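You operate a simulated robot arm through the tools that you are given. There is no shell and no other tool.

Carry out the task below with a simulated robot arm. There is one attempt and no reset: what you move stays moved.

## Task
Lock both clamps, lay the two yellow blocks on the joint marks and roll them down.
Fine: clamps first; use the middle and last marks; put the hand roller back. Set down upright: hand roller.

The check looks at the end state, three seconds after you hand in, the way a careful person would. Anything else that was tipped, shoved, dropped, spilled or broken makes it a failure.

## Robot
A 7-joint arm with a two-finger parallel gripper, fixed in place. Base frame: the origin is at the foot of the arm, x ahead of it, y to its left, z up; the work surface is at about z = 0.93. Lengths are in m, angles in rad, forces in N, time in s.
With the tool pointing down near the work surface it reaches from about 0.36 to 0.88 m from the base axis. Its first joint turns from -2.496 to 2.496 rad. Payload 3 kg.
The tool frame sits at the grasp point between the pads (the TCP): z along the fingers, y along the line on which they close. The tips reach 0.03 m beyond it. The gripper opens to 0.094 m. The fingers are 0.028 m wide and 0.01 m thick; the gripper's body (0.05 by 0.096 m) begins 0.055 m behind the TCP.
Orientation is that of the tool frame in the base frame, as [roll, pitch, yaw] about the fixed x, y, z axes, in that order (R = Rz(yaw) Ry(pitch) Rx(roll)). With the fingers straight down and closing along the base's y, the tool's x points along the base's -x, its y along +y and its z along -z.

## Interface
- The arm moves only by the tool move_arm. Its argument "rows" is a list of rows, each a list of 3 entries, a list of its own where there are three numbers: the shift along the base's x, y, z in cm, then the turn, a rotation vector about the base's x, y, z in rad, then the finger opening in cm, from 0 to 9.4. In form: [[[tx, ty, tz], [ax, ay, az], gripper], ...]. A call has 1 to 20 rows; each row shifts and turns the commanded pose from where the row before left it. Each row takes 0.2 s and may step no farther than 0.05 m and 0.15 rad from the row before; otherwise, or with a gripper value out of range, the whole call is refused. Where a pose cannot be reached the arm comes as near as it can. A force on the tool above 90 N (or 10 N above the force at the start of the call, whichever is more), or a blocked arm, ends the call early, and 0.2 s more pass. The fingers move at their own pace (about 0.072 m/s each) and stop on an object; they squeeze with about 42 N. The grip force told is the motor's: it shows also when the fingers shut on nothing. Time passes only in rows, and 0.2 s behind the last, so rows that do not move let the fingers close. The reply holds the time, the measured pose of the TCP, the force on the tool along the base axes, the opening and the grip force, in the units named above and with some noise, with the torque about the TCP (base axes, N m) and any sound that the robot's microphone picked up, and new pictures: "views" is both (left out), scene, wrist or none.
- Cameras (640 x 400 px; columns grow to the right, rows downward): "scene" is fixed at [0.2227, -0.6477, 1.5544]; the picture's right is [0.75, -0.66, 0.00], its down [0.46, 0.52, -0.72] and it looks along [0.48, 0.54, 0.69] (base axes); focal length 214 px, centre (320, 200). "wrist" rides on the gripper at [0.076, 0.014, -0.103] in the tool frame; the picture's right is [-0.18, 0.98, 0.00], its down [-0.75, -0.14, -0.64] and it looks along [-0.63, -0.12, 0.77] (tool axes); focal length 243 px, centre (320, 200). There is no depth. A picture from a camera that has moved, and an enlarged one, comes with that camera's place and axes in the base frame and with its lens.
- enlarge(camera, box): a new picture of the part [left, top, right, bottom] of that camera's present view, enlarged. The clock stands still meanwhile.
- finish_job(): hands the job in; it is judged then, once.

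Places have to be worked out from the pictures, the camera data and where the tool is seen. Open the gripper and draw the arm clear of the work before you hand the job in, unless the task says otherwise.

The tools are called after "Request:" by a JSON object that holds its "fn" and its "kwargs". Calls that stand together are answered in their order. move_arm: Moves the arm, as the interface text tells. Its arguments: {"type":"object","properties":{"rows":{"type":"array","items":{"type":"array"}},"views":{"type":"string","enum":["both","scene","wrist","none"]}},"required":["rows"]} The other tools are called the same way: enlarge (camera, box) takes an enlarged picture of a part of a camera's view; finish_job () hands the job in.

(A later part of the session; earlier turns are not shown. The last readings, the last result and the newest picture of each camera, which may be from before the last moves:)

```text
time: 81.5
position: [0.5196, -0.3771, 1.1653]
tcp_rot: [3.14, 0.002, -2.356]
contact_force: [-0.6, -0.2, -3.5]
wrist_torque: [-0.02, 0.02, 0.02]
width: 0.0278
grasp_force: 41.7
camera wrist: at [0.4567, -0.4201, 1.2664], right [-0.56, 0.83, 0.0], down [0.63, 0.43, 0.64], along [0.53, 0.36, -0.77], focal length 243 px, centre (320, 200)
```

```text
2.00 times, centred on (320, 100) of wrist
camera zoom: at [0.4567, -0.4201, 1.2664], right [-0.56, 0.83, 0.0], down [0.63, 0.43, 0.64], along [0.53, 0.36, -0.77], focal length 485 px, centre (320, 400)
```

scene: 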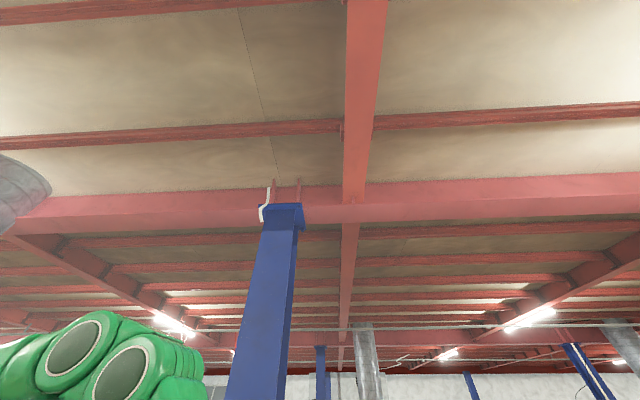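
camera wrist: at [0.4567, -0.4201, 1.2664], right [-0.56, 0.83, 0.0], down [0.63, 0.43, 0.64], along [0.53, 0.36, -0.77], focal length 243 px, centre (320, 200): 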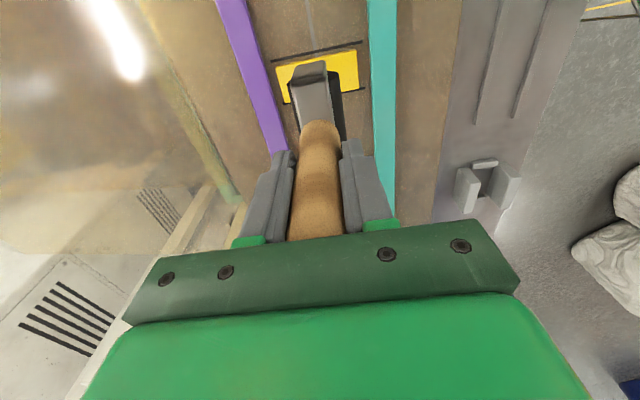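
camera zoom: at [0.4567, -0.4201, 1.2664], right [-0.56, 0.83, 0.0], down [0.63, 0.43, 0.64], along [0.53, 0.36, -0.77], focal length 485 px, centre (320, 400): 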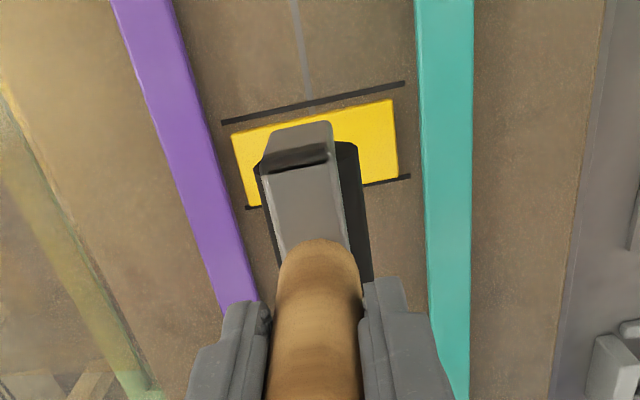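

Roller is centred over the block. I descend to a few millimetres above expected contact (~1.058).

Request:
{"fn": "move_arm", "kwargs": {"rows": [[[0, 0, -4], [0, 0, 0], 1.5], [[0, 0, -3], [0, 0, 0], 1.5], [[0, 0, -2], [0, 0, 0], 1.5], [[0, 0, -1], [0, 0, 0], 1.5], [[0, 0, 0], [0, 0, 0], 1.5]], "views": "wrist"}}

Request:
{"fn": "enlarge", "kwargs": {"camera": "wrist", "box": [200, 0, 440, 200]}}

```text
time: 82.7
position: [0.5205, -0.3776, 1.0644]
tcp_rot: [-3.141, 0.001, -2.356]
contact_force: [-0.3, 0.2, -2.2]
wrist_torque: [0.01, 0.0, -0.02]
width: 0.0275
grasp_force: 41.6
camera wrist: at [0.4566, -0.4203, 1.1656], right [-0.56, 0.83, 0.0], down [0.63, 0.43, 0.64], along [0.53, 0.36, -0.77], focal length 243 px, centre (320, 200)
```

wrist: 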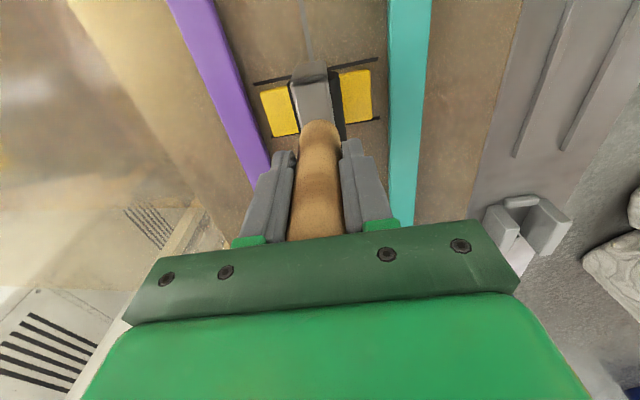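

```text
2.00 times, centred on (320, 100) of wrist
camera zoom: at [0.4566, -0.4203, 1.1656], right [-0.56, 0.83, 0.0], down [0.63, 0.43, 0.64], along [0.53, 0.36, -0.77], focal length 485 px, centre (320, 400)
```

zoom: 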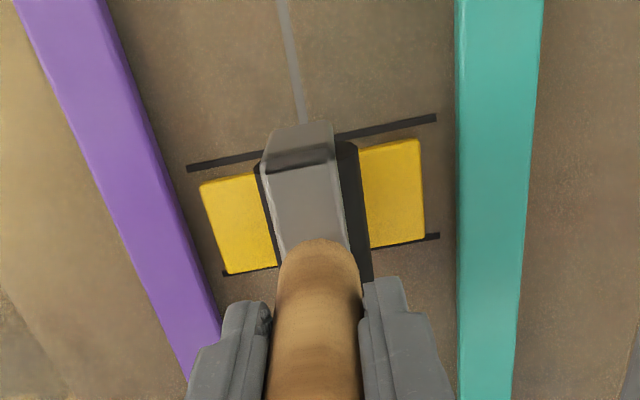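

I descend in small steps, watching the force for contact.

Request:
{"fn": "move_arm", "kwargs": {"rows": [[[0, 0, -0.2], [0, 0, 0], 1.5], [[0, 0, -0.2], [0, 0, 0], 1.5], [[0, 0, 0], [0, 0, 0], 1.5]], "views": "none"}}

```text
time: 83.5
position: [0.5206, -0.3774, 1.0602]
tcp_rot: [3.141, 0.002, -2.357]
contact_force: [0.4, -0.1, -2.5]
wrist_torque: [0.0, 0.01, 0.0]
width: 0.0274
grasp_force: 41.8
```

Request:
{"fn": "move_arm", "kwargs": {"rows": [[[0, 0, -0.1], [0, 0, 0], 1.5], [[0, 0, -0.1], [0, 0, 0], 1.5], [[0, 0, 0], [0, 0, 0], 1.5]], "views": "none"}}

```text
time: 84.3
position: [0.5205, -0.3775, 1.0582]
tcp_rot: [-3.141, 0.001, -2.355]
contact_force: [0.1, 0.3, -2.9]
wrist_torque: [0.0, 0.01, 0.03]
width: 0.0274
grasp_force: 42.1
```

Still only the roller's weight; continuing in 1 mm steps.

Request:
{"fn": "move_arm", "kwargs": {"rows": [[[0, 0, -0.1], [0, 0, 0], 1.5], [[0, 0, 0], [0, 0, 0], 1.5]], "views": "none"}}

Request:
{"fn": "move_arm", "kwargs": {"rows": [[[0, 0, -0.05], [0, 0, 0], 1.5], [[0, 0, 0], [0, 0, 0], 1.5]], "views": "none"}}

Request:
{"fn": "move_arm", "kwargs": {"rows": [[[0, 0, -0.05], [0, 0, 0], 1.5], [[0, 0, 0], [0, 0, 0], 1.5]], "views": "none"}}

```text
time: 84.9
position: [0.5204, -0.3772, 1.0589]
tcp_rot: [3.141, 0.002, -2.356]
contact_force: [1.3, 0.3, -3.0]
wrist_torque: [0.02, 0.01, 0.0]
width: 0.0274
grasp_force: 42.2
```

```text
time: 85.5
position: [0.5211, -0.3758, 1.0579]
tcp_rot: [-3.14, 0.003, -2.355]
contact_force: [0.3, 0.6, -2.2]
wrist_torque: [0.02, 0.0, -0.01]
width: 0.0276
grasp_force: 42.2
```

```text
time: 86.1
position: [0.5202, -0.3775, 1.0578]
tcp_rot: [3.141, 0.002, -2.356]
contact_force: [-0.7, 0.5, -3.3]
wrist_torque: [-0.02, 0.02, 0.0]
width: 0.0276
grasp_force: 42.5
```

Request:
{"fn": "move_arm", "kwargs": {"rows": [[[0, 0, -0.1], [0, 0, 0], 1.5], [[0, 0, 0], [0, 0, 0], 1.5]], "views": "none"}}

Request:
{"fn": "move_arm", "kwargs": {"rows": [[[0, 0, -0.1], [0, 0, 0], 1.5], [[0, 0, 0], [0, 0, 0], 1.5]], "views": "none"}}

```text
time: 86.7
position: [0.5193, -0.378, 1.0556]
tcp_rot: [-3.141, 0.001, -2.356]
contact_force: [-0.7, 0.0, -2.9]
wrist_torque: [0.0, 0.0, 0.02]
width: 0.0279
grasp_force: 42.0
```

```text
time: 87.3
position: [0.5206, -0.3775, 1.0554]
tcp_rot: [-3.141, 0.001, -2.358]
contact_force: [-0.6, 0.4, -3.8]
wrist_torque: [0.0, -0.01, -0.01]
width: 0.0275
grasp_force: 41.6
```

Request:
{"fn": "move_arm", "kwargs": {"rows": [[[0, 0, -0.1], [0, 0, 0], 1.5], [[0, 0, 0], [0, 0, 0], 1.5]], "views": "none"}}

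Request:
{"fn": "move_arm", "kwargs": {"rows": [[[0, 0, -0.1], [0, 0, 0], 1.5], [[0, 0, 0], [0, 0, 0], 1.5]], "views": "none"}}

```text
time: 87.9
position: [0.5208, -0.3767, 1.0547]
tcp_rot: [-3.14, 0.002, -2.357]
contact_force: [-0.6, 0.5, -1.9]
wrist_torque: [-0.02, 0.02, -0.02]
width: 0.0273
grasp_force: 41.6
```

```text
time: 88.5
position: [0.5206, -0.3764, 1.0534]
tcp_rot: [-3.141, 0.002, -2.359]
contact_force: [0.1, -0.4, -3.4]
wrist_torque: [0.0, 0.0, 0.04]
width: 0.0278
grasp_force: 42.3
```

Request:
{"fn": "move_arm", "kwargs": {"rows": [[[0, 0, -0.1], [0, 0, 0], 1.5], [[0, 0, 0], [0, 0, 0], 1.5]], "views": "none"}}

Request:
{"fn": "move_arm", "kwargs": {"rows": [[[0, 0, -0.1], [0, 0, 0], 1.5], [[0, 0, 0], [0, 0, 0], 1.5]], "views": "wrist"}}

```text
time: 89.1
position: [0.5209, -0.3779, 1.0516]
tcp_rot: [-3.141, 0.001, -2.359]
contact_force: [-0.2, -0.1, 6.3]
wrist_torque: [0.0, -0.02, -0.03]
width: 0.0279
grasp_force: 42.0
```

```text
time: 89.7
position: [0.5205, -0.3765, 1.0517]
tcp_rot: [-3.14, 0.001, -2.359]
contact_force: [-1.1, -0.1, 23.5]
wrist_torque: [-0.03, 0.0, -0.03]
width: 0.0275
grasp_force: 42.4
camera wrist: at [0.4567, -0.4203, 1.1528], right [-0.56, 0.83, 0.0], down [0.63, 0.43, 0.64], along [0.53, 0.36, -0.77], focal length 243 px, centre (320, 200)
```

wrist: 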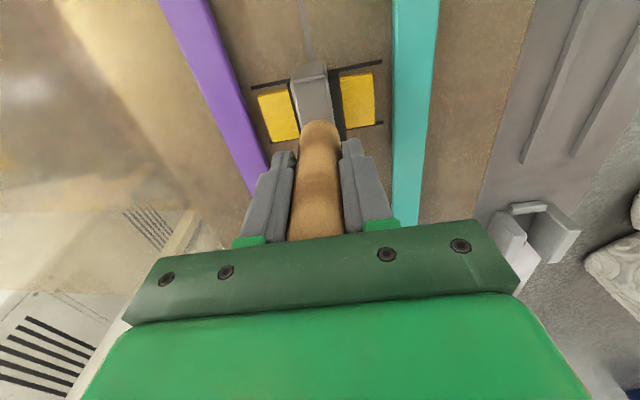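

Contact: about 25 N pressing. I roll 1.5 cm toward the teal side and check the block stays put.

Request:
{"fn": "move_arm", "kwargs": {"rows": [[[-0.35, 0.35, 0], [0, 0, 0], 1.5], [[-0.35, 0.35, 0], [0, 0, 0], 1.5], [[-0.35, 0.35, 0], [0, 0, 0], 1.5], [[0, 0, 0], [0, 0, 0], 1.5]], "views": "wrist"}}

Request:
{"fn": "enlarge", "kwargs": {"camera": "wrist", "box": [200, 0, 440, 200]}}

```text
time: 90.7
position: [0.5102, -0.3667, 1.0523]
tcp_rot: [-3.139, 0.002, -2.359]
contact_force: [5.2, -5.1, 35.5]
wrist_torque: [-0.59, -0.61, -0.01]
width: 0.0275
grasp_force: 42.3
camera wrist: at [0.4463, -0.4092, 1.1526], right [-0.56, 0.83, 0.0], down [0.63, 0.43, 0.64], along [0.53, 0.36, -0.77], focal length 243 px, centre (320, 200)
```

wrist: 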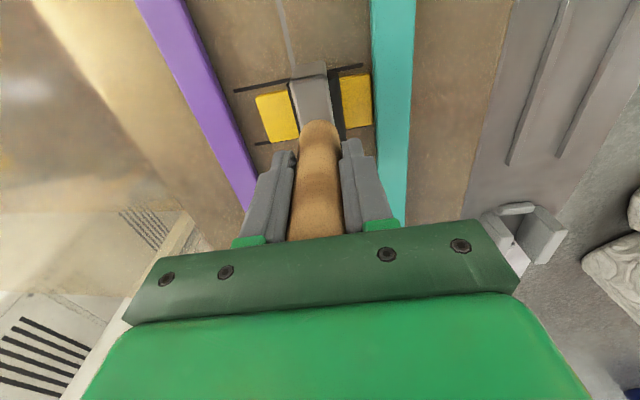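

```text
2.00 times, centred on (320, 100) of wrist
camera zoom: at [0.4463, -0.4092, 1.1526], right [-0.56, 0.83, 0.0], down [0.63, 0.43, 0.64], along [0.53, 0.36, -0.77], focal length 485 px, centre (320, 400)
```

zoom: 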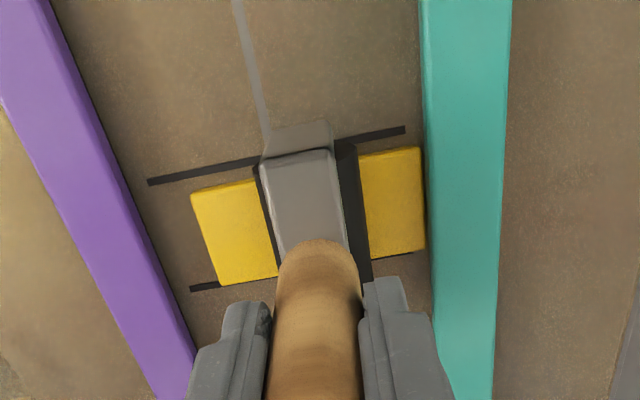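

The block was dragged with the roller instead of being rolled over, about 1.5 cm toward the teal bar. I drag it back the same way and look.

Request:
{"fn": "move_arm", "kwargs": {"rows": [[[0.35, -0.35, 0], [0, 0, 0], 1.5], [[0.35, -0.35, 0], [0, 0, 0], 1.5], [[0.35, -0.35, 0], [0, 0, 0], 1.5], [[0, 0, 0], [0, 0, 0], 1.5]], "views": "wrist"}}

Request:
{"fn": "enlarge", "kwargs": {"camera": "wrist", "box": [200, 0, 440, 200]}}

```text
time: 91.7
position: [0.5207, -0.3768, 1.052]
tcp_rot: [3.141, 0.002, -2.356]
contact_force: [-5.5, 5.8, 26.9]
wrist_torque: [0.64, 0.67, 0.0]
width: 0.0275
grasp_force: 41.9
camera wrist: at [0.4565, -0.4197, 1.1526], right [-0.56, 0.83, 0.0], down [0.63, 0.43, 0.64], along [0.53, 0.36, -0.77], focal length 243 px, centre (320, 200)
```

wrist: 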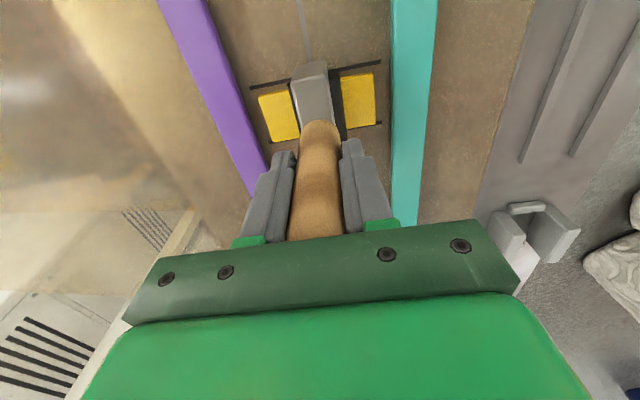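

```text
2.00 times, centred on (320, 100) of wrist
camera zoom: at [0.4565, -0.4197, 1.1526], right [-0.56, 0.83, 0.0], down [0.63, 0.43, 0.64], along [0.53, 0.36, -0.77], focal length 485 px, centre (320, 400)
```

zoom: 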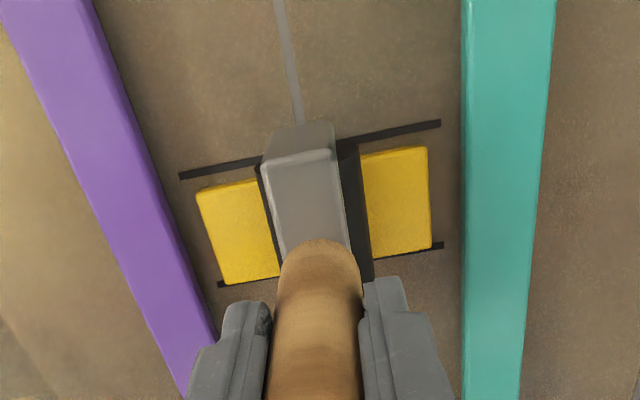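

The block is back in place. Bearing drag seems to be ~8 N, so a firmer press should make the web hold the block while the roller turns. I press to ~60 N and try a 1 cm slow roll.

Request:
{"fn": "move_arm", "kwargs": {"rows": [[[0, 0, -0.1], [0, 0, 0], 1.5], [[0, 0, -0.1], [0, 0, 0], 1.5], [[0, 0, 0], [0, 0, 0], 1.5]], "views": "none"}}

```text
time: 92.5
position: [0.5202, -0.3775, 1.0517]
tcp_rot: [-3.139, 0.003, -2.36]
contact_force: [-2.4, 2.8, 54.5]
wrist_torque: [0.26, 0.27, 0.02]
width: 0.0279
grasp_force: 41.7
```

Request:
{"fn": "move_arm", "kwargs": {"rows": [[[-0.15, 0.15, 0], [0, 0, 0], 1.5], [[-0.15, 0.15, 0], [0, 0, 0], 1.5], [[-0.15, 0.15, 0], [0, 0, 0], 1.5], [[-0.15, 0.15, 0], [0, 0, 0], 1.5], [[0, 0, 0], [0, 0, 0], 1.5]], "views": "wrist"}}

Request:
{"fn": "enlarge", "kwargs": {"camera": "wrist", "box": [200, 0, 440, 200]}}

```text
time: 93.7
position: [0.5137, -0.3717, 1.0499]
tcp_rot: [-3.141, 0.001, -2.358]
contact_force: [11.3, -13.0, 52.9]
wrist_torque: [-1.43, -1.3, 0.03]
width: 0.0281
grasp_force: 42.1
camera wrist: at [0.4504, -0.4136, 1.1508], right [-0.56, 0.83, 0.0], down [0.63, 0.43, 0.64], along [0.53, 0.36, -0.77], focal length 243 px, centre (320, 200)
```

wrist: 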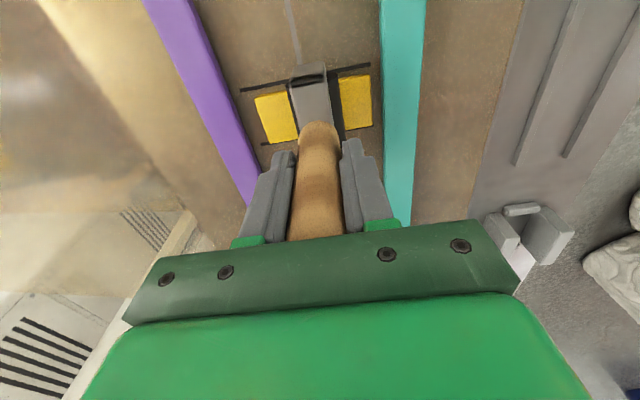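

```text
2.00 times, centred on (320, 100) of wrist
camera zoom: at [0.4504, -0.4136, 1.1508], right [-0.56, 0.83, 0.0], down [0.63, 0.43, 0.64], along [0.53, 0.36, -0.77], focal length 485 px, centre (320, 400)
```

zoom: 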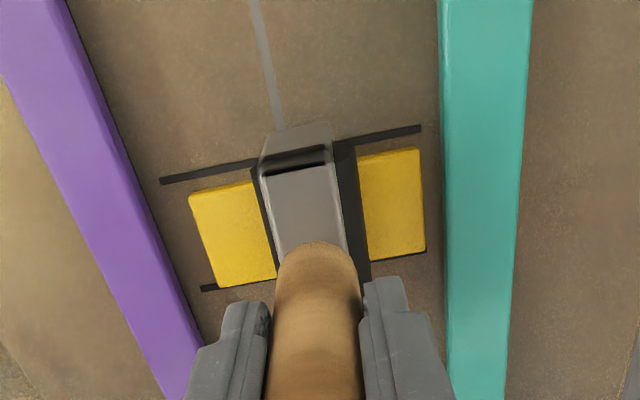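

Still dragged; lateral force scales with pressure (~0.3 N), so the wheel isn't turning in this direction. I drag it back, then test a few millimetres along the table (s) to see whether the wheel turns that way.

Request:
{"fn": "move_arm", "kwargs": {"rows": [[[0.15, -0.15, 0], [0, 0, 0], 1.5], [[0.15, -0.15, 0], [0, 0, 0], 1.5], [[0.15, -0.15, 0], [0, 0, 0], 1.5], [[0.15, -0.15, 0], [0, 0, 0], 1.5], [[0, 0, 0.15], [0, 0, 0], 1.5], [[0, 0, 0], [0, 0, 0], 1.5]], "views": "wrist"}}

Request:
{"fn": "enlarge", "kwargs": {"camera": "wrist", "box": [200, 0, 440, 200]}}

```text
time: 95.1
position: [0.5197, -0.3766, 1.0505]
tcp_rot: [3.14, 0.002, -2.355]
contact_force: [0.0, 1.1, 1.2]
wrist_torque: [0.15, 0.08, 0.02]
width: 0.0277
grasp_force: 42.1
camera wrist: at [0.4565, -0.4201, 1.1507], right [-0.56, 0.83, 0.0], down [0.63, 0.43, 0.64], along [0.53, 0.36, -0.77], focal length 243 px, centre (320, 200)
```

wrist: 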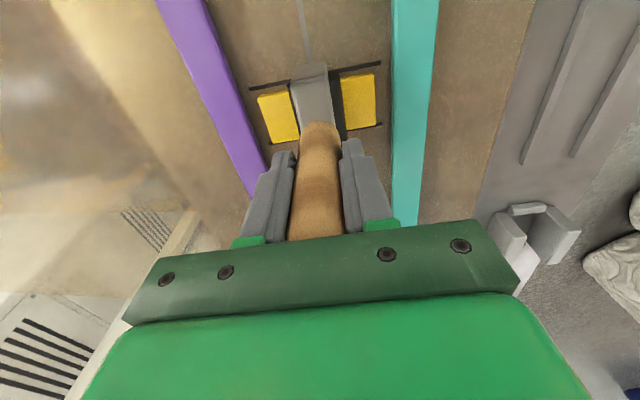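

```text
2.00 times, centred on (320, 100) of wrist
camera zoom: at [0.4565, -0.4201, 1.1507], right [-0.56, 0.83, 0.0], down [0.63, 0.43, 0.64], along [0.53, 0.36, -0.77], focal length 485 px, centre (320, 400)
```

zoom: 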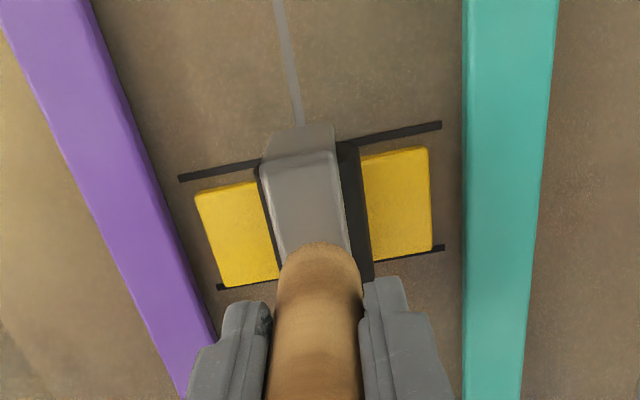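

Block is back between the lines and nearly unloaded. I press lightly again and test a 3 mm move along the table.

Request:
{"fn": "move_arm", "kwargs": {"rows": [[[0, 0, -0.08], [0, 0, 0], 1.5], [[0, 0, 0], [0, 0, 0], 1.5]], "views": "none"}}

Request:
{"fn": "move_arm", "kwargs": {"rows": [[[0.1, 0.1, 0], [0, 0, 0], 1.5], [[0.1, 0.1, 0], [0, 0, 0], 1.5], [[0, 0, 0], [0, 0, 0], 1.5]], "views": "wrist"}}

Request:
{"fn": "enlarge", "kwargs": {"camera": "wrist", "box": [200, 0, 440, 200]}}

```text
time: 95.7
position: [0.5195, -0.3776, 1.0505]
tcp_rot: [-3.142, 0.002, -2.357]
contact_force: [-0.3, 0.3, 0.0]
wrist_torque: [0.03, 0.05, 0.01]
width: 0.0276
grasp_force: 41.8
```

```text
time: 96.5
position: [0.5227, -0.3748, 1.0495]
tcp_rot: [-3.142, 0.002, -2.357]
contact_force: [-0.5, -0.2, -2.5]
wrist_torque: [0.01, 0.02, -0.01]
width: 0.0277
grasp_force: 42.1
camera wrist: at [0.4589, -0.4181, 1.1508], right [-0.56, 0.83, 0.0], down [0.63, 0.43, 0.64], along [0.53, 0.36, -0.77], focal length 243 px, centre (320, 200)
```

wrist: 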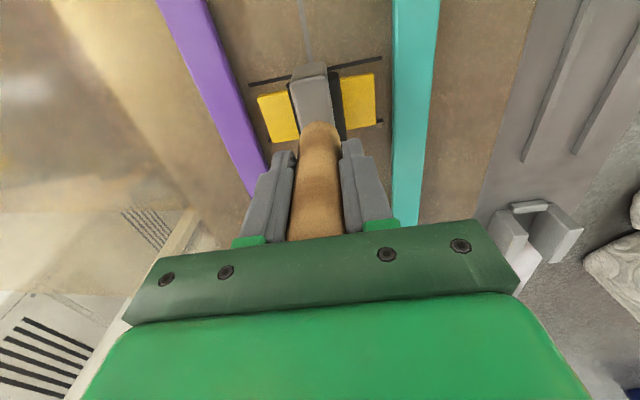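

```text
2.00 times, centred on (320, 100) of wrist
camera zoom: at [0.4589, -0.4181, 1.1508], right [-0.56, 0.83, 0.0], down [0.63, 0.43, 0.64], along [0.53, 0.36, -0.77], focal length 485 px, centre (320, 400)
```

zoom: 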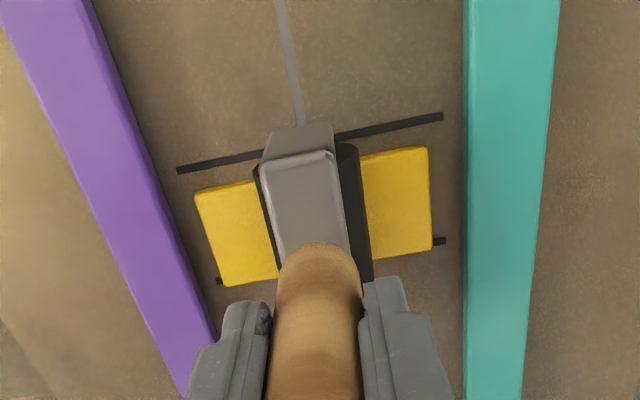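

The block seems to follow the roller even at near-zero load. I lift 3 cm to see whether the block stays on the web and where it is.

Request:
{"fn": "move_arm", "kwargs": {"rows": [[[0, 0, 0.2], [0, 0, 0], 1.5], [[0, 0, 0.5], [0, 0, 0], 1.5], [[0, 0, 1], [0, 0, 0], 1.5], [[0, 0, 2], [0, 0, 0], 1.5], [[0, 0, 0], [0, 0, 0], 1.5]], "views": "wrist"}}

Request:
{"fn": "enlarge", "kwargs": {"camera": "wrist", "box": [220, 30, 412, 150]}}

```text
time: 97.7
position: [0.5222, -0.3754, 1.0873]
tcp_rot: [-3.141, 0.003, -2.357]
contact_force: [0.6, -1.3, -1.4]
wrist_torque: [0.01, -0.02, 0.02]
width: 0.0274
grasp_force: 42.0
camera wrist: at [0.4588, -0.4184, 1.1883], right [-0.56, 0.83, 0.0], down [0.63, 0.43, 0.64], along [0.53, 0.36, -0.77], focal length 243 px, centre (320, 200)
```

wrist: 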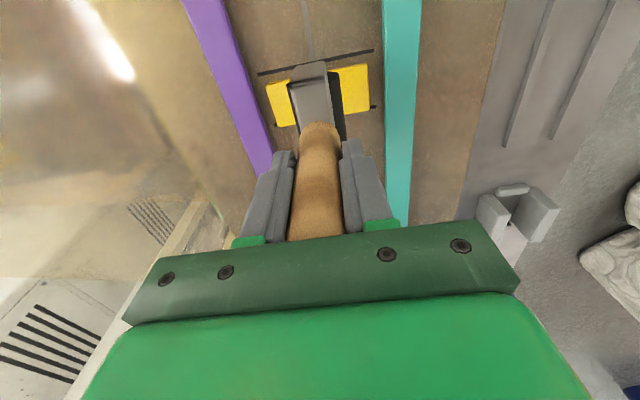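

```text
3.33 times, centred on (316, 90) of wrist
camera zoom: at [0.4588, -0.4184, 1.1883], right [-0.56, 0.83, 0.0], down [0.63, 0.43, 0.64], along [0.53, 0.36, -0.77], focal length 809 px, centre (333, 567)
```

zoom: 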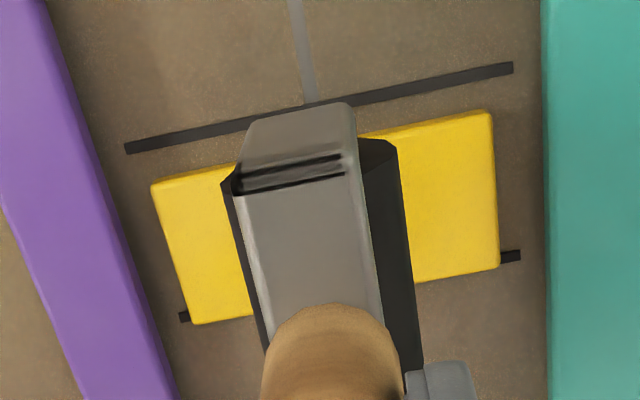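

The block stayed on the web, shifted ~3 mm along +s. The drum's axis clearly runs along s. To learn whether the drum spins, I test it on the bare web beside the mark.

Request:
{"fn": "move_arm", "kwargs": {"rows": [[[2.2, 2.3, 0], [0, 0, 0], 1.5], [[2.2, 2.3, 0], [0, 0, 0], 1.5], [[2.2, 2.3, 0], [0, 0, 0], 1.5], [[0, 0, -2], [0, 0, 0], 1.5], [[0, 0, -1.5], [0, 0, 0], 1.5], [[0, 0, -0.3], [0, 0, 0], 1.5], [[0, 0, 0], [0, 0, 0], 1.5]], "views": "none"}}

Request:
{"fn": "move_arm", "kwargs": {"rows": [[[0, 0, -0.2], [0, 0, 0], 1.5], [[0, 0, -0.2], [0, 0, 0], 1.5], [[0, 0, 0], [0, 0, 0], 1.5]], "views": "none"}}

```text
time: 99.3
position: [0.5882, -0.3066, 1.0494]
tcp_rot: [-3.141, 0.002, -2.357]
contact_force: [0.2, 0.7, -3.7]
wrist_torque: [-0.02, -0.01, 0.05]
width: 0.0273
grasp_force: 41.2
```

```text
time: 100.1
position: [0.589, -0.3075, 1.0451]
tcp_rot: [-3.142, 0.001, -2.358]
contact_force: [0.1, -0.5, -1.9]
wrist_torque: [0.05, -0.03, -0.01]
width: 0.0279
grasp_force: 42.0
```

Request:
{"fn": "move_arm", "kwargs": {"rows": [[[0, 0, -0.15], [0, 0, 0], 1.5], [[0, 0, 0], [0, 0, 0], 1.5]], "views": "none"}}

Request:
{"fn": "move_arm", "kwargs": {"rows": [[[0, 0, -0.15], [0, 0, 0], 1.5], [[0, 0, 0], [0, 0, 0], 1.5]], "views": "none"}}

Request:
{"fn": "move_arm", "kwargs": {"rows": [[[0, 0, -0.1], [0, 0, 0], 1.5], [[0, 0, 0], [0, 0, 0], 1.5]], "views": "none"}}

```text
time: 100.7
position: [0.5883, -0.306, 1.044]
tcp_rot: [-3.14, 0.002, -2.356]
contact_force: [0.5, -1.3, -2.1]
wrist_torque: [0.01, -0.03, 0.04]
width: 0.0277
grasp_force: 41.8
```

```text
time: 101.3
position: [0.5883, -0.3059, 1.0418]
tcp_rot: [-3.141, 0.002, -2.356]
contact_force: [0.5, -0.3, -3.0]
wrist_torque: [0.01, 0.02, 0.03]
width: 0.0278
grasp_force: 42.0
```

```text
time: 101.9
position: [0.5886, -0.3061, 1.0414]
tcp_rot: [-3.142, 0.001, -2.356]
contact_force: [-0.9, 0.0, 0.8]
wrist_torque: [0.14, 0.05, 0.04]
width: 0.0275
grasp_force: 41.9
```

Web contact at TCP z≈1.041. I press a little and move 1.5 cm across, reading lateral force.

Request:
{"fn": "move_arm", "kwargs": {"rows": [[[0, 0, -0.1], [0, 0, 0], 1.5], [[0, 0, 0], [0, 0, 0], 1.5]], "views": "none"}}

Request:
{"fn": "move_arm", "kwargs": {"rows": [[[-0.3, 0.3, 0], [0, 0, 0], 1.5], [[-0.3, 0.3, 0], [0, 0, 0], 1.5], [[-0.3, 0.3, 0], [0, 0, 0], 1.5], [[0, 0, 0], [0, 0, 0], 1.5]], "views": "none"}}

Request:
{"fn": "move_arm", "kwargs": {"rows": [[[0.3, -0.3, 0], [0, 0, 0], 1.5], [[0.3, -0.3, 0], [0, 0, 0], 1.5], [[0.3, -0.3, 0], [0, 0, 0], 1.5], [[0, 0, 0], [0, 0, 0], 1.5]], "views": "wrist"}}

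```text
time: 102.5
position: [0.5889, -0.3068, 1.0399]
tcp_rot: [-3.14, 0.002, -2.358]
contact_force: [-4.3, 1.0, 19.5]
wrist_torque: [0.06, 0.52, -0.01]
width: 0.0275
grasp_force: 42.2
```

```text
time: 103.5
position: [0.5796, -0.2975, 1.0416]
tcp_rot: [-3.137, 0.002, -2.358]
contact_force: [13.1, -10.9, 26.3]
wrist_torque: [-1.28, -1.48, 0.04]
width: 0.0277
grasp_force: 42.2
```

```text
time: 104.5
position: [0.5888, -0.3063, 1.0399]
tcp_rot: [-3.138, 0.003, -2.356]
contact_force: [-8.5, 7.4, 29.2]
wrist_torque: [1.38, 1.44, -0.01]
width: 0.0318
grasp_force: 41.4
camera wrist: at [0.5247, -0.3487, 1.1411], right [-0.56, 0.83, 0.0], down [0.63, 0.43, 0.64], along [0.53, 0.36, -0.77], focal length 243 px, centre (320, 200)
```

wrist: 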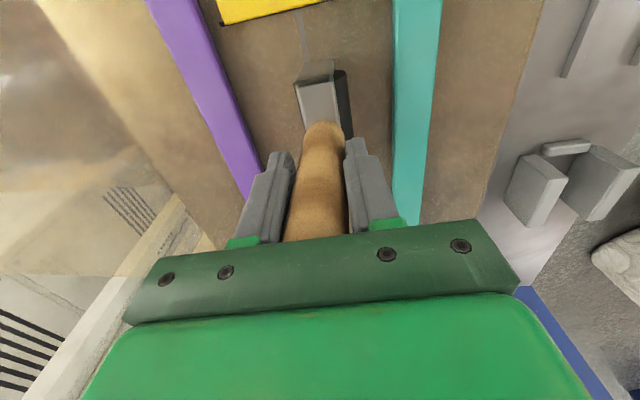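

The lateral force reached 17 N at 29 N load, and the handle tilted in the grip, so the drum doesn't turn in that direction. I lift slightly to relieve and check the handle.

Request:
{"fn": "move_arm", "kwargs": {"rows": [[[0, 0, 0.3], [0, 0, 0], 1.5], [[0, 0, 0.7], [0, 0, 0], 1.5], [[0, 0, 1], [0, 0, 0], 1.5], [[0, 0, 0], [0, 0, 0], 1.5]], "views": "wrist"}}

Request:
{"fn": "enlarge", "kwargs": {"camera": "wrist", "box": [220, 30, 444, 250]}}

```text
time: 105.5
position: [0.5879, -0.3061, 1.0601]
tcp_rot: [-3.14, 0.003, -2.357]
contact_force: [-0.1, 0.7, -2.3]
wrist_torque: [0.0, -0.02, 0.01]
width: 0.0275
grasp_force: 41.7
camera wrist: at [0.5248, -0.3491, 1.1608], right [-0.56, 0.83, 0.0], down [0.63, 0.43, 0.64], along [0.53, 0.36, -0.77], focal length 243 px, centre (320, 200)
```

wrist: 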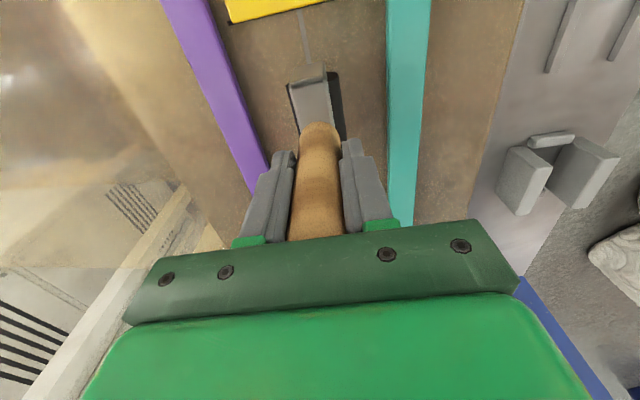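

```text
1.82 times, centred on (332, 140) of wrist
camera zoom: at [0.5248, -0.3491, 1.1608], right [-0.56, 0.83, 0.0], down [0.63, 0.43, 0.64], along [0.53, 0.36, -0.77], focal length 441 px, centre (298, 309)
```

zoom: 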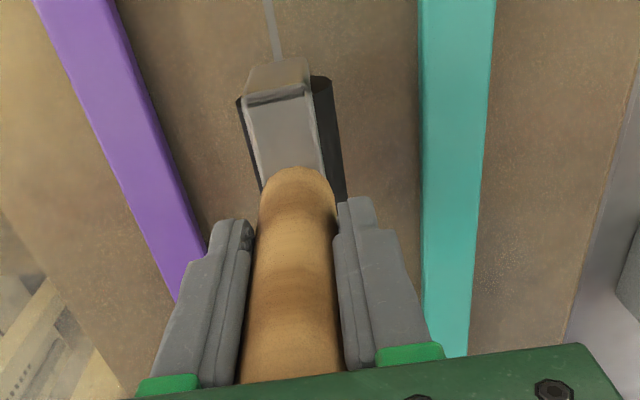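

Handle is upright again. One more quick test on bare web: press ~20 N and move along the table (s) to see if it turns that way.

Request:
{"fn": "move_arm", "kwargs": {"rows": [[[0, 0, -1], [0, 0, 0], 1.5], [[0, 0, -0.85], [0, 0, 0], 1.5], [[0, 0, 0], [0, 0, 0], 1.5]], "views": "none"}}

Request:
{"fn": "move_arm", "kwargs": {"rows": [[[0, 0, -0.1], [0, 0, 0], 1.5], [[0, 0, 0], [0, 0, 0], 1.5]], "views": "none"}}

Request:
{"fn": "move_arm", "kwargs": {"rows": [[[0, 0, -0.05], [0, 0, 0], 1.5], [[0, 0, 0], [0, 0, 0], 1.5]], "views": "none"}}

```text
time: 106.3
position: [0.5894, -0.3069, 1.0412]
tcp_rot: [3.141, 0.001, -2.357]
contact_force: [-1.1, -0.8, -2.6]
wrist_torque: [0.0, -0.04, -0.01]
width: 0.0276
grasp_force: 42.0
```

```text
time: 106.9
position: [0.5886, -0.306, 1.0403]
tcp_rot: [-3.141, 0.003, -2.356]
contact_force: [-0.3, -0.3, -3.2]
wrist_torque: [0.02, 0.04, -0.04]
width: 0.0277
grasp_force: 41.7
```

```text
time: 107.5
position: [0.5891, -0.3051, 1.0404]
tcp_rot: [-3.139, 0.002, -2.357]
contact_force: [0.6, 3.0, 9.4]
wrist_torque: [0.17, 0.0, -0.04]
width: 0.0275
grasp_force: 41.8
```

Request:
{"fn": "move_arm", "kwargs": {"rows": [[[0, 0, -0.04], [0, 0, 0], 1.5], [[0.2, 0.2, 0], [0, 0, 0], 1.5], [[0.2, 0.2, 0], [0, 0, 0], 1.5], [[0.2, 0.2, 0], [0, 0, 0], 1.5], [[0, 0, 0], [0, 0, 0], 1.5]], "views": "wrist"}}

```text
time: 108.7
position: [0.5944, -0.3004, 1.0409]
tcp_rot: [-3.137, 0.002, -2.358]
contact_force: [-13.2, -18.8, 37.5]
wrist_torque: [-1.4, 0.82, -0.11]
width: 0.0277
grasp_force: 42.3
camera wrist: at [0.5301, -0.3434, 1.1413], right [-0.56, 0.83, 0.0], down [0.63, 0.43, 0.64], along [0.53, 0.36, -0.77], focal length 243 px, centre (320, 200)
```

wrist: 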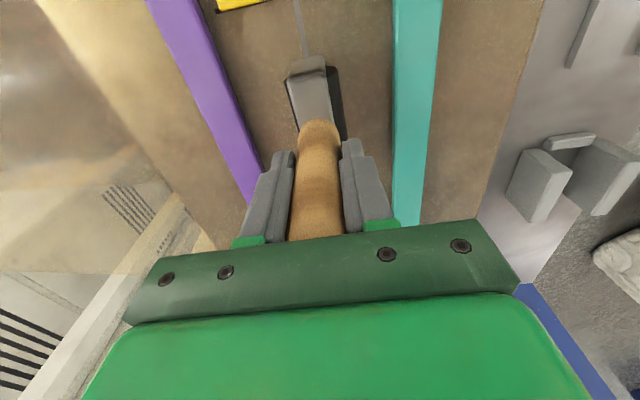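

It slides here too, so the drum is effectively rigid: sweeping it drags the block. I'll instead press down station by station along each block without sideways motion. First I go back over the block to nudge it 3 mm back along -s.

Request:
{"fn": "move_arm", "kwargs": {"rows": [[[0, 0, 0.5], [0, 0, 0], 1.5], [[0, 0, 2.5], [0, 0, 0], 1.5], [[-2.4, -2.49, 0], [0, 0, 0], 1.5], [[-2.4, -2.49, 0], [0, 0, 0], 1.5], [[-2.4, -2.49, 0], [0, 0, 0], 1.5], [[0, 0, 0], [0, 0, 0], 1.5]], "views": "wrist"}}

Request:
{"fn": "enlarge", "kwargs": {"camera": "wrist", "box": [220, 30, 412, 150]}}

```text
time: 110.1
position: [0.5238, -0.3757, 1.0688]
tcp_rot: [3.14, 0.001, -2.357]
contact_force: [0.4, 0.8, -3.2]
wrist_torque: [0.01, -0.01, -0.01]
width: 0.0275
grasp_force: 41.9
camera wrist: at [0.4595, -0.4185, 1.1701], right [-0.56, 0.83, 0.0], down [0.63, 0.43, 0.64], along [0.53, 0.36, -0.77], focal length 243 px, centre (320, 200)
```

wrist: 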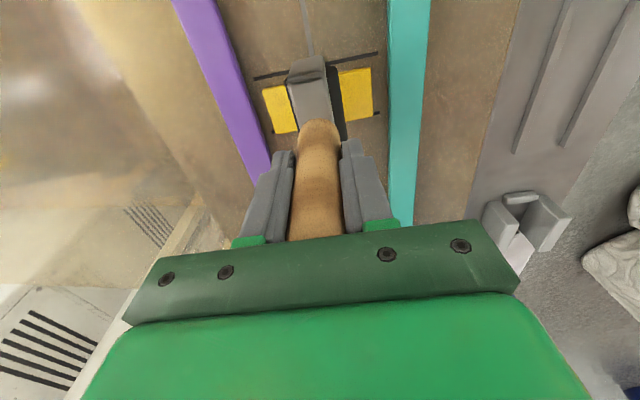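

```text
3.33 times, centred on (316, 90) of wrist
camera zoom: at [0.4595, -0.4185, 1.1701], right [-0.56, 0.83, 0.0], down [0.63, 0.43, 0.64], along [0.53, 0.36, -0.77], focal length 809 px, centre (333, 567)
```

zoom: 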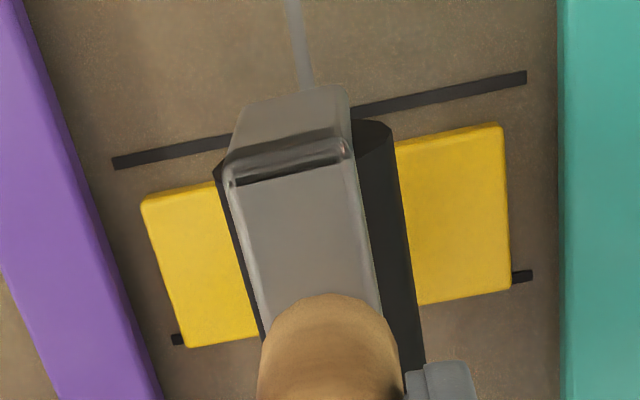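

Measured: the block sits 3.7 mm too far along +s, otherwise centred and parallel. I lower the roller on its centre to nudge it.

Request:
{"fn": "move_arm", "kwargs": {"rows": [[[0, 0, -1], [0, 0, 0], 1.5], [[0, 0, -0.5], [0, 0, 0], 1.5], [[0, 0, -0.3], [0, 0, 0], 1.5], [[0, 0, 0], [0, 0, 0], 1.5]], "views": "none"}}

Request:
{"fn": "move_arm", "kwargs": {"rows": [[[0, 0, -0.1], [0, 0, 0], 1.5], [[0, 0, 0], [0, 0, 0], 1.5]], "views": "none"}}

Request:
{"fn": "move_arm", "kwargs": {"rows": [[[0, 0, -0.1], [0, 0, 0], 1.5], [[0, 0, 0], [0, 0, 0], 1.5]], "views": "none"}}

```text
time: 111.1
position: [0.5224, -0.3751, 1.0508]
tcp_rot: [3.141, 0.002, -2.358]
contact_force: [-0.2, 0.0, -2.7]
wrist_torque: [-0.01, 0.0, -0.02]
width: 0.0275
grasp_force: 42.1
```

```text
time: 111.7
position: [0.5221, -0.3748, 1.0502]
tcp_rot: [-3.141, 0.002, -2.358]
contact_force: [0.0, -0.2, -2.7]
wrist_torque: [-0.01, 0.0, 0.0]
width: 0.0277
grasp_force: 41.8
```

```text
time: 112.3
position: [0.523, -0.3747, 1.0499]
tcp_rot: [-3.14, 0.002, -2.359]
contact_force: [0.6, 1.1, 3.7]
wrist_torque: [0.14, -0.13, -0.02]
width: 0.0276
grasp_force: 42.1
```

Contact at about 6 N. I nudge -s by ~3.8 mm and then lift to check.

Request:
{"fn": "move_arm", "kwargs": {"rows": [[[-0.13, -0.13, 0], [0, 0, 0], 1.5], [[-0.14, -0.14, 0], [0, 0, 0], 1.5], [[0, 0, 0], [0, 0, 0], 1.5], [[0, 0, 0.5], [0, 0, 0], 1.5], [[0, 0, 1.5], [0, 0, 0], 1.5], [[0, 0, 0], [0, 0, 0], 1.5]], "views": "wrist"}}

Request:
{"fn": "enlarge", "kwargs": {"camera": "wrist", "box": [220, 30, 412, 150]}}

```text
time: 113.7
position: [0.5191, -0.378, 1.0693]
tcp_rot: [-3.141, 0.002, -2.356]
contact_force: [0.3, 1.1, -2.8]
wrist_torque: [0.02, 0.0, -0.02]
width: 0.0276
grasp_force: 42.0
camera wrist: at [0.4553, -0.4205, 1.17], right [-0.56, 0.83, 0.0], down [0.63, 0.43, 0.64], along [0.53, 0.36, -0.77], focal length 243 px, centre (320, 200)
```

wrist: 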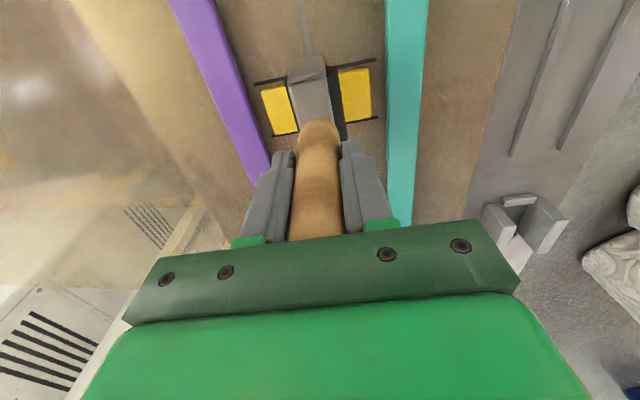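

```text
3.33 times, centred on (316, 90) of wrist
camera zoom: at [0.4553, -0.4205, 1.17], right [-0.56, 0.83, 0.0], down [0.63, 0.43, 0.64], along [0.53, 0.36, -0.77], focal length 809 px, centre (333, 567)
```

zoom: 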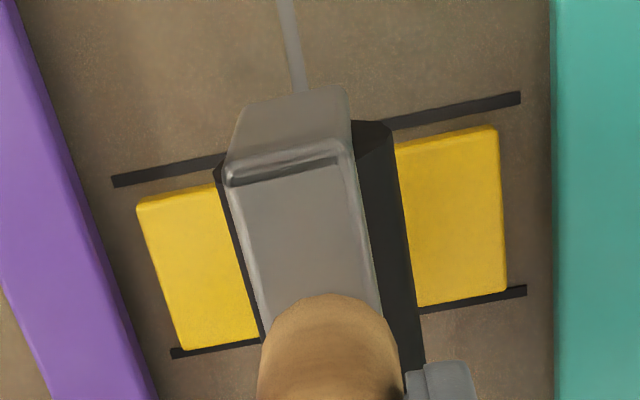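

Now centred within 0.5 mm both ways. I calibrate one straight-down press at the centre.

Request:
{"fn": "move_arm", "kwargs": {"rows": [[[0, 0, -1.7], [0, 0, 0], 1.5], [[0, 0, -0.42], [0, 0, 0], 1.5], [[0, 0, 0], [0, 0, 0], 1.5]], "views": "none"}}

```text
time: 114.5
position: [0.5201, -0.3778, 1.0498]
tcp_rot: [-3.138, 0.002, -2.358]
contact_force: [1.8, -1.0, 16.1]
wrist_torque: [0.22, -0.5, -0.04]
width: 0.0276
grasp_force: 41.4
```

About 19 N; I add a little and then step the presses toward the teal end, lifting 4 mm between stations.

Request:
{"fn": "move_arm", "kwargs": {"rows": [[[0, 0, -0.05], [0, 0, 0], 1.5], [[0, 0, 0], [0, 0, 0], 1.5], [[0, 0, 0.45], [0, 0, 0], 1.5], [[-0.6, 0.6, 0], [0, 0, 0], 1.5], [[0, 0, -0.45], [0, 0, 0], 1.5], [[0, 0, 0], [0, 0, 0], 1.5]], "views": "wrist"}}

Request:
{"fn": "enlarge", "kwargs": {"camera": "wrist", "box": [220, 30, 412, 150]}}

```text
time: 115.9
position: [0.5134, -0.3719, 1.0487]
tcp_rot: [-3.139, 0.001, -2.358]
contact_force: [-1.1, 1.4, 19.9]
wrist_torque: [0.5, -0.26, 0.01]
width: 0.0277
grasp_force: 42.6
camera wrist: at [0.4496, -0.4144, 1.1496], right [-0.56, 0.83, 0.0], down [0.63, 0.43, 0.64], along [0.53, 0.36, -0.77], focal length 243 px, centre (320, 200)
```

wrist: 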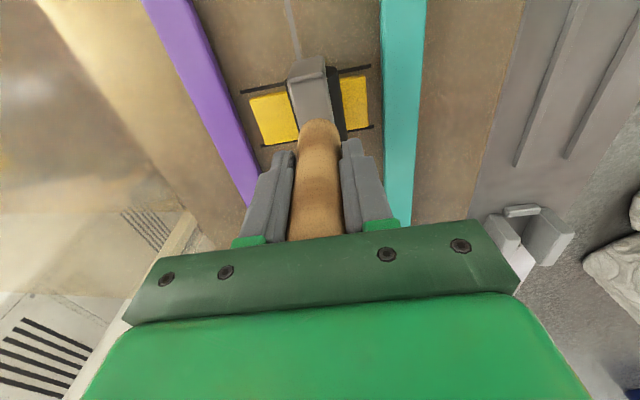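

```text
3.33 times, centred on (316, 90) of wrist
camera zoom: at [0.4496, -0.4144, 1.1496], right [-0.56, 0.83, 0.0], down [0.63, 0.43, 0.64], along [0.53, 0.36, -0.77], focal length 809 px, centre (333, 567)
```

zoom: 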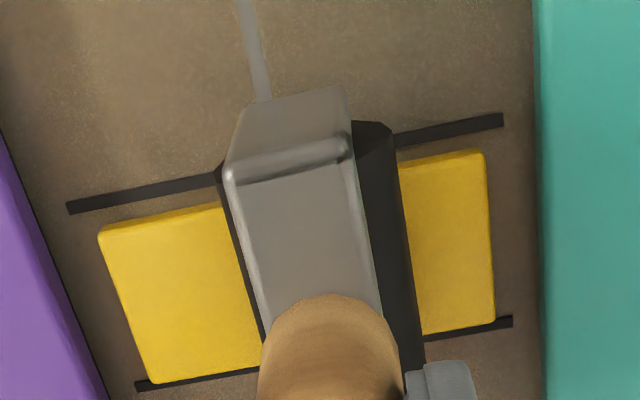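

The stepping works without dragging. I continue the stations to the teal end of the block.

Request:
{"fn": "move_arm", "kwargs": {"rows": [[[0, 0, 0.45], [0, 0, 0], 1.5], [[-0.6, 0.6, 0], [0, 0, 0], 1.5], [[0, 0, -0.45], [0, 0, 0], 1.5], [[0, 0, 0], [0, 0, 0], 1.5], [[0, 0, 0.45], [0, 0, 0], 1.5], [[-0.6, 0.6, 0], [0, 0, 0], 1.5], [[0, 0, -0.45], [0, 0, 0], 1.5], [[0, 0, 0], [0, 0, 0], 1.5]], "views": "wrist"}}

Request:
{"fn": "enlarge", "kwargs": {"camera": "wrist", "box": [220, 30, 412, 150]}}

```text
time: 117.7
position: [0.5014, -0.3609, 1.0489]
tcp_rot: [-3.14, 0.001, -2.358]
contact_force: [-1.0, 1.4, 23.9]
wrist_torque: [0.62, -0.26, 0.04]
width: 0.0274
grasp_force: 42.7
camera wrist: at [0.4381, -0.4025, 1.1495], right [-0.56, 0.83, 0.0], down [0.63, 0.43, 0.64], along [0.53, 0.36, -0.77], focal length 243 px, centre (320, 200)
```

wrist: 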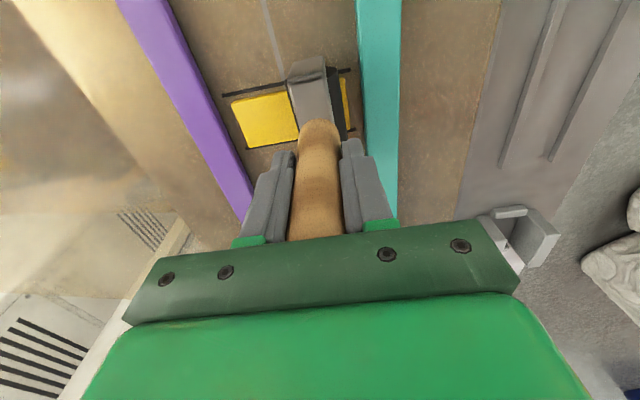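

```text
3.33 times, centred on (316, 90) of wrist
camera zoom: at [0.4381, -0.4025, 1.1495], right [-0.56, 0.83, 0.0], down [0.63, 0.43, 0.64], along [0.53, 0.36, -0.77], focal length 809 px, centre (333, 567)
```

zoom: 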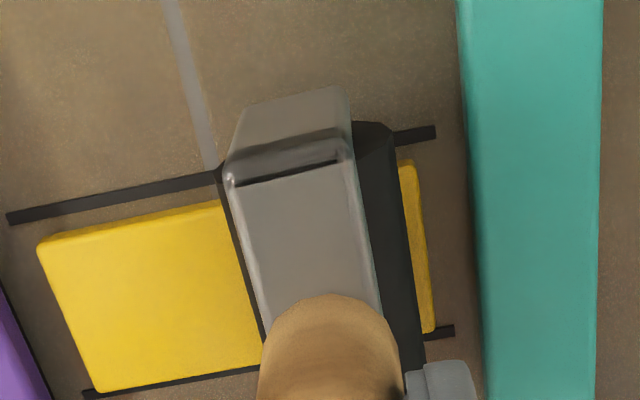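

Block undisturbed. Two more stations reach the end of the block while staying clear of the teal bar.

Request:
{"fn": "move_arm", "kwargs": {"rows": [[[0, 0, 0.45], [0, 0, 0], 1.5], [[-0.6, 0.6, 0], [0, 0, 0], 1.5], [[0, 0, -0.45], [0, 0, 0], 1.5], [[0, 0, 0], [0, 0, 0], 1.5], [[0, 0, 0.45], [0, 0, 0], 1.5], [[-0.38, 0.38, 0], [0, 0, 0], 1.5], [[0, 0, -0.45], [0, 0, 0], 1.5], [[0, 0, 0], [0, 0, 0], 1.5]], "views": "wrist"}}

Request:
{"fn": "enlarge", "kwargs": {"camera": "wrist", "box": [220, 30, 412, 150]}}

```text
time: 119.5
position: [0.492, -0.3508, 1.0495]
tcp_rot: [-3.14, 0.001, -2.358]
contact_force: [0.3, 1.4, 12.8]
wrist_torque: [0.38, -0.14, 0.02]
width: 0.0278
grasp_force: 41.9
camera wrist: at [0.4283, -0.3927, 1.1497], right [-0.56, 0.83, 0.0], down [0.63, 0.43, 0.64], along [0.53, 0.36, -0.77], focal length 243 px, centre (320, 200)
```

wrist: 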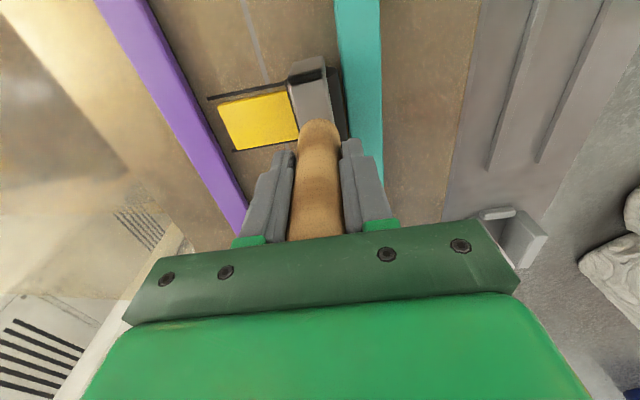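

```text
3.33 times, centred on (316, 90) of wrist
camera zoom: at [0.4283, -0.3927, 1.1497], right [-0.56, 0.83, 0.0], down [0.63, 0.43, 0.64], along [0.53, 0.36, -0.77], focal length 809 px, centre (333, 567)
```

zoom: 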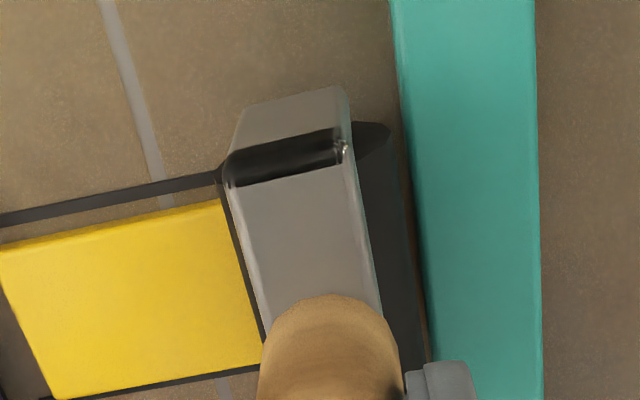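

Teal half done. Now I lift, cross over, and press the stations on the purple half.

Request:
{"fn": "move_arm", "kwargs": {"rows": [[[0, 0, 1], [0, 0, 0], 1.5], [[1.69, -1.69, 0], [0, 0, 0], 1.5], [[1.69, -1.69, 0], [0, 0, 0], 1.5], [[0, 0, -0.6], [0, 0, 0], 1.5], [[0, 0, -0.42], [0, 0, 0], 1.5], [[0, 0, 0], [0, 0, 0], 1.5]], "views": "none"}}

Request:
{"fn": "move_arm", "kwargs": {"rows": [[[0, 0, 0.45], [0, 0, 0], 1.5], [[0.6, -0.6, 0], [0, 0, 0], 1.5], [[0, 0, -0.45], [0, 0, 0], 1.5], [[0, 0, 0], [0, 0, 0], 1.5], [[0, 0, 0.45], [0, 0, 0], 1.5], [[0.6, -0.6, 0], [0, 0, 0], 1.5], [[0, 0, -0.45], [0, 0, 0], 1.5], [[0, 0, 0], [0, 0, 0], 1.5]], "views": "wrist"}}

Request:
{"fn": "enlarge", "kwargs": {"camera": "wrist", "box": [220, 30, 412, 150]}}

```text
time: 120.9
position: [0.5267, -0.3844, 1.0492]
tcp_rot: [-3.141, 0.001, -2.357]
contact_force: [0.3, 1.5, 23.1]
wrist_torque: [0.51, -0.39, 0.01]
width: 0.0275
grasp_force: 42.0
```

```text
time: 122.7
position: [0.5391, -0.3957, 1.0481]
tcp_rot: [-3.14, 0.002, -2.359]
contact_force: [0.0, 2.3, 19.9]
wrist_torque: [0.59, -0.36, 0.02]
width: 0.0275
grasp_force: 41.6
camera wrist: at [0.4745, -0.4384, 1.1495], right [-0.56, 0.83, 0.0], down [0.63, 0.43, 0.64], along [0.53, 0.36, -0.77], focal length 243 px, centre (320, 200)
```

wrist: 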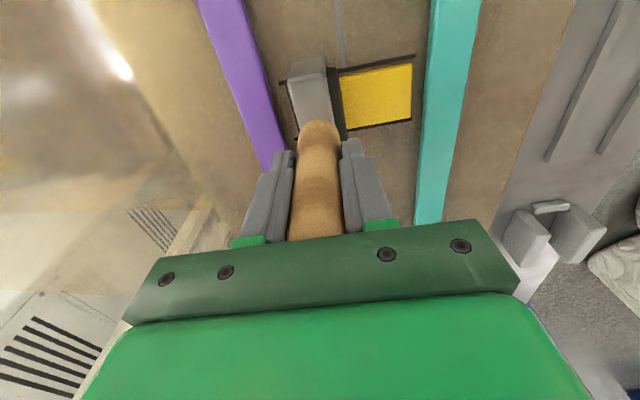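

```text
3.33 times, centred on (316, 90) of wrist
camera zoom: at [0.4745, -0.4384, 1.1495], right [-0.56, 0.83, 0.0], down [0.63, 0.43, 0.64], along [0.53, 0.36, -0.77], focal length 809 px, centre (333, 567)
```

zoom: 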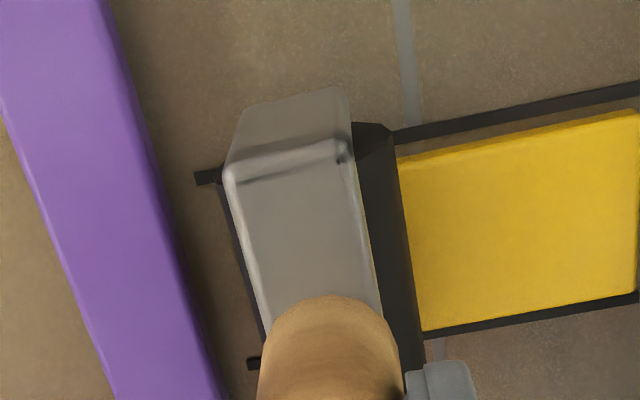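

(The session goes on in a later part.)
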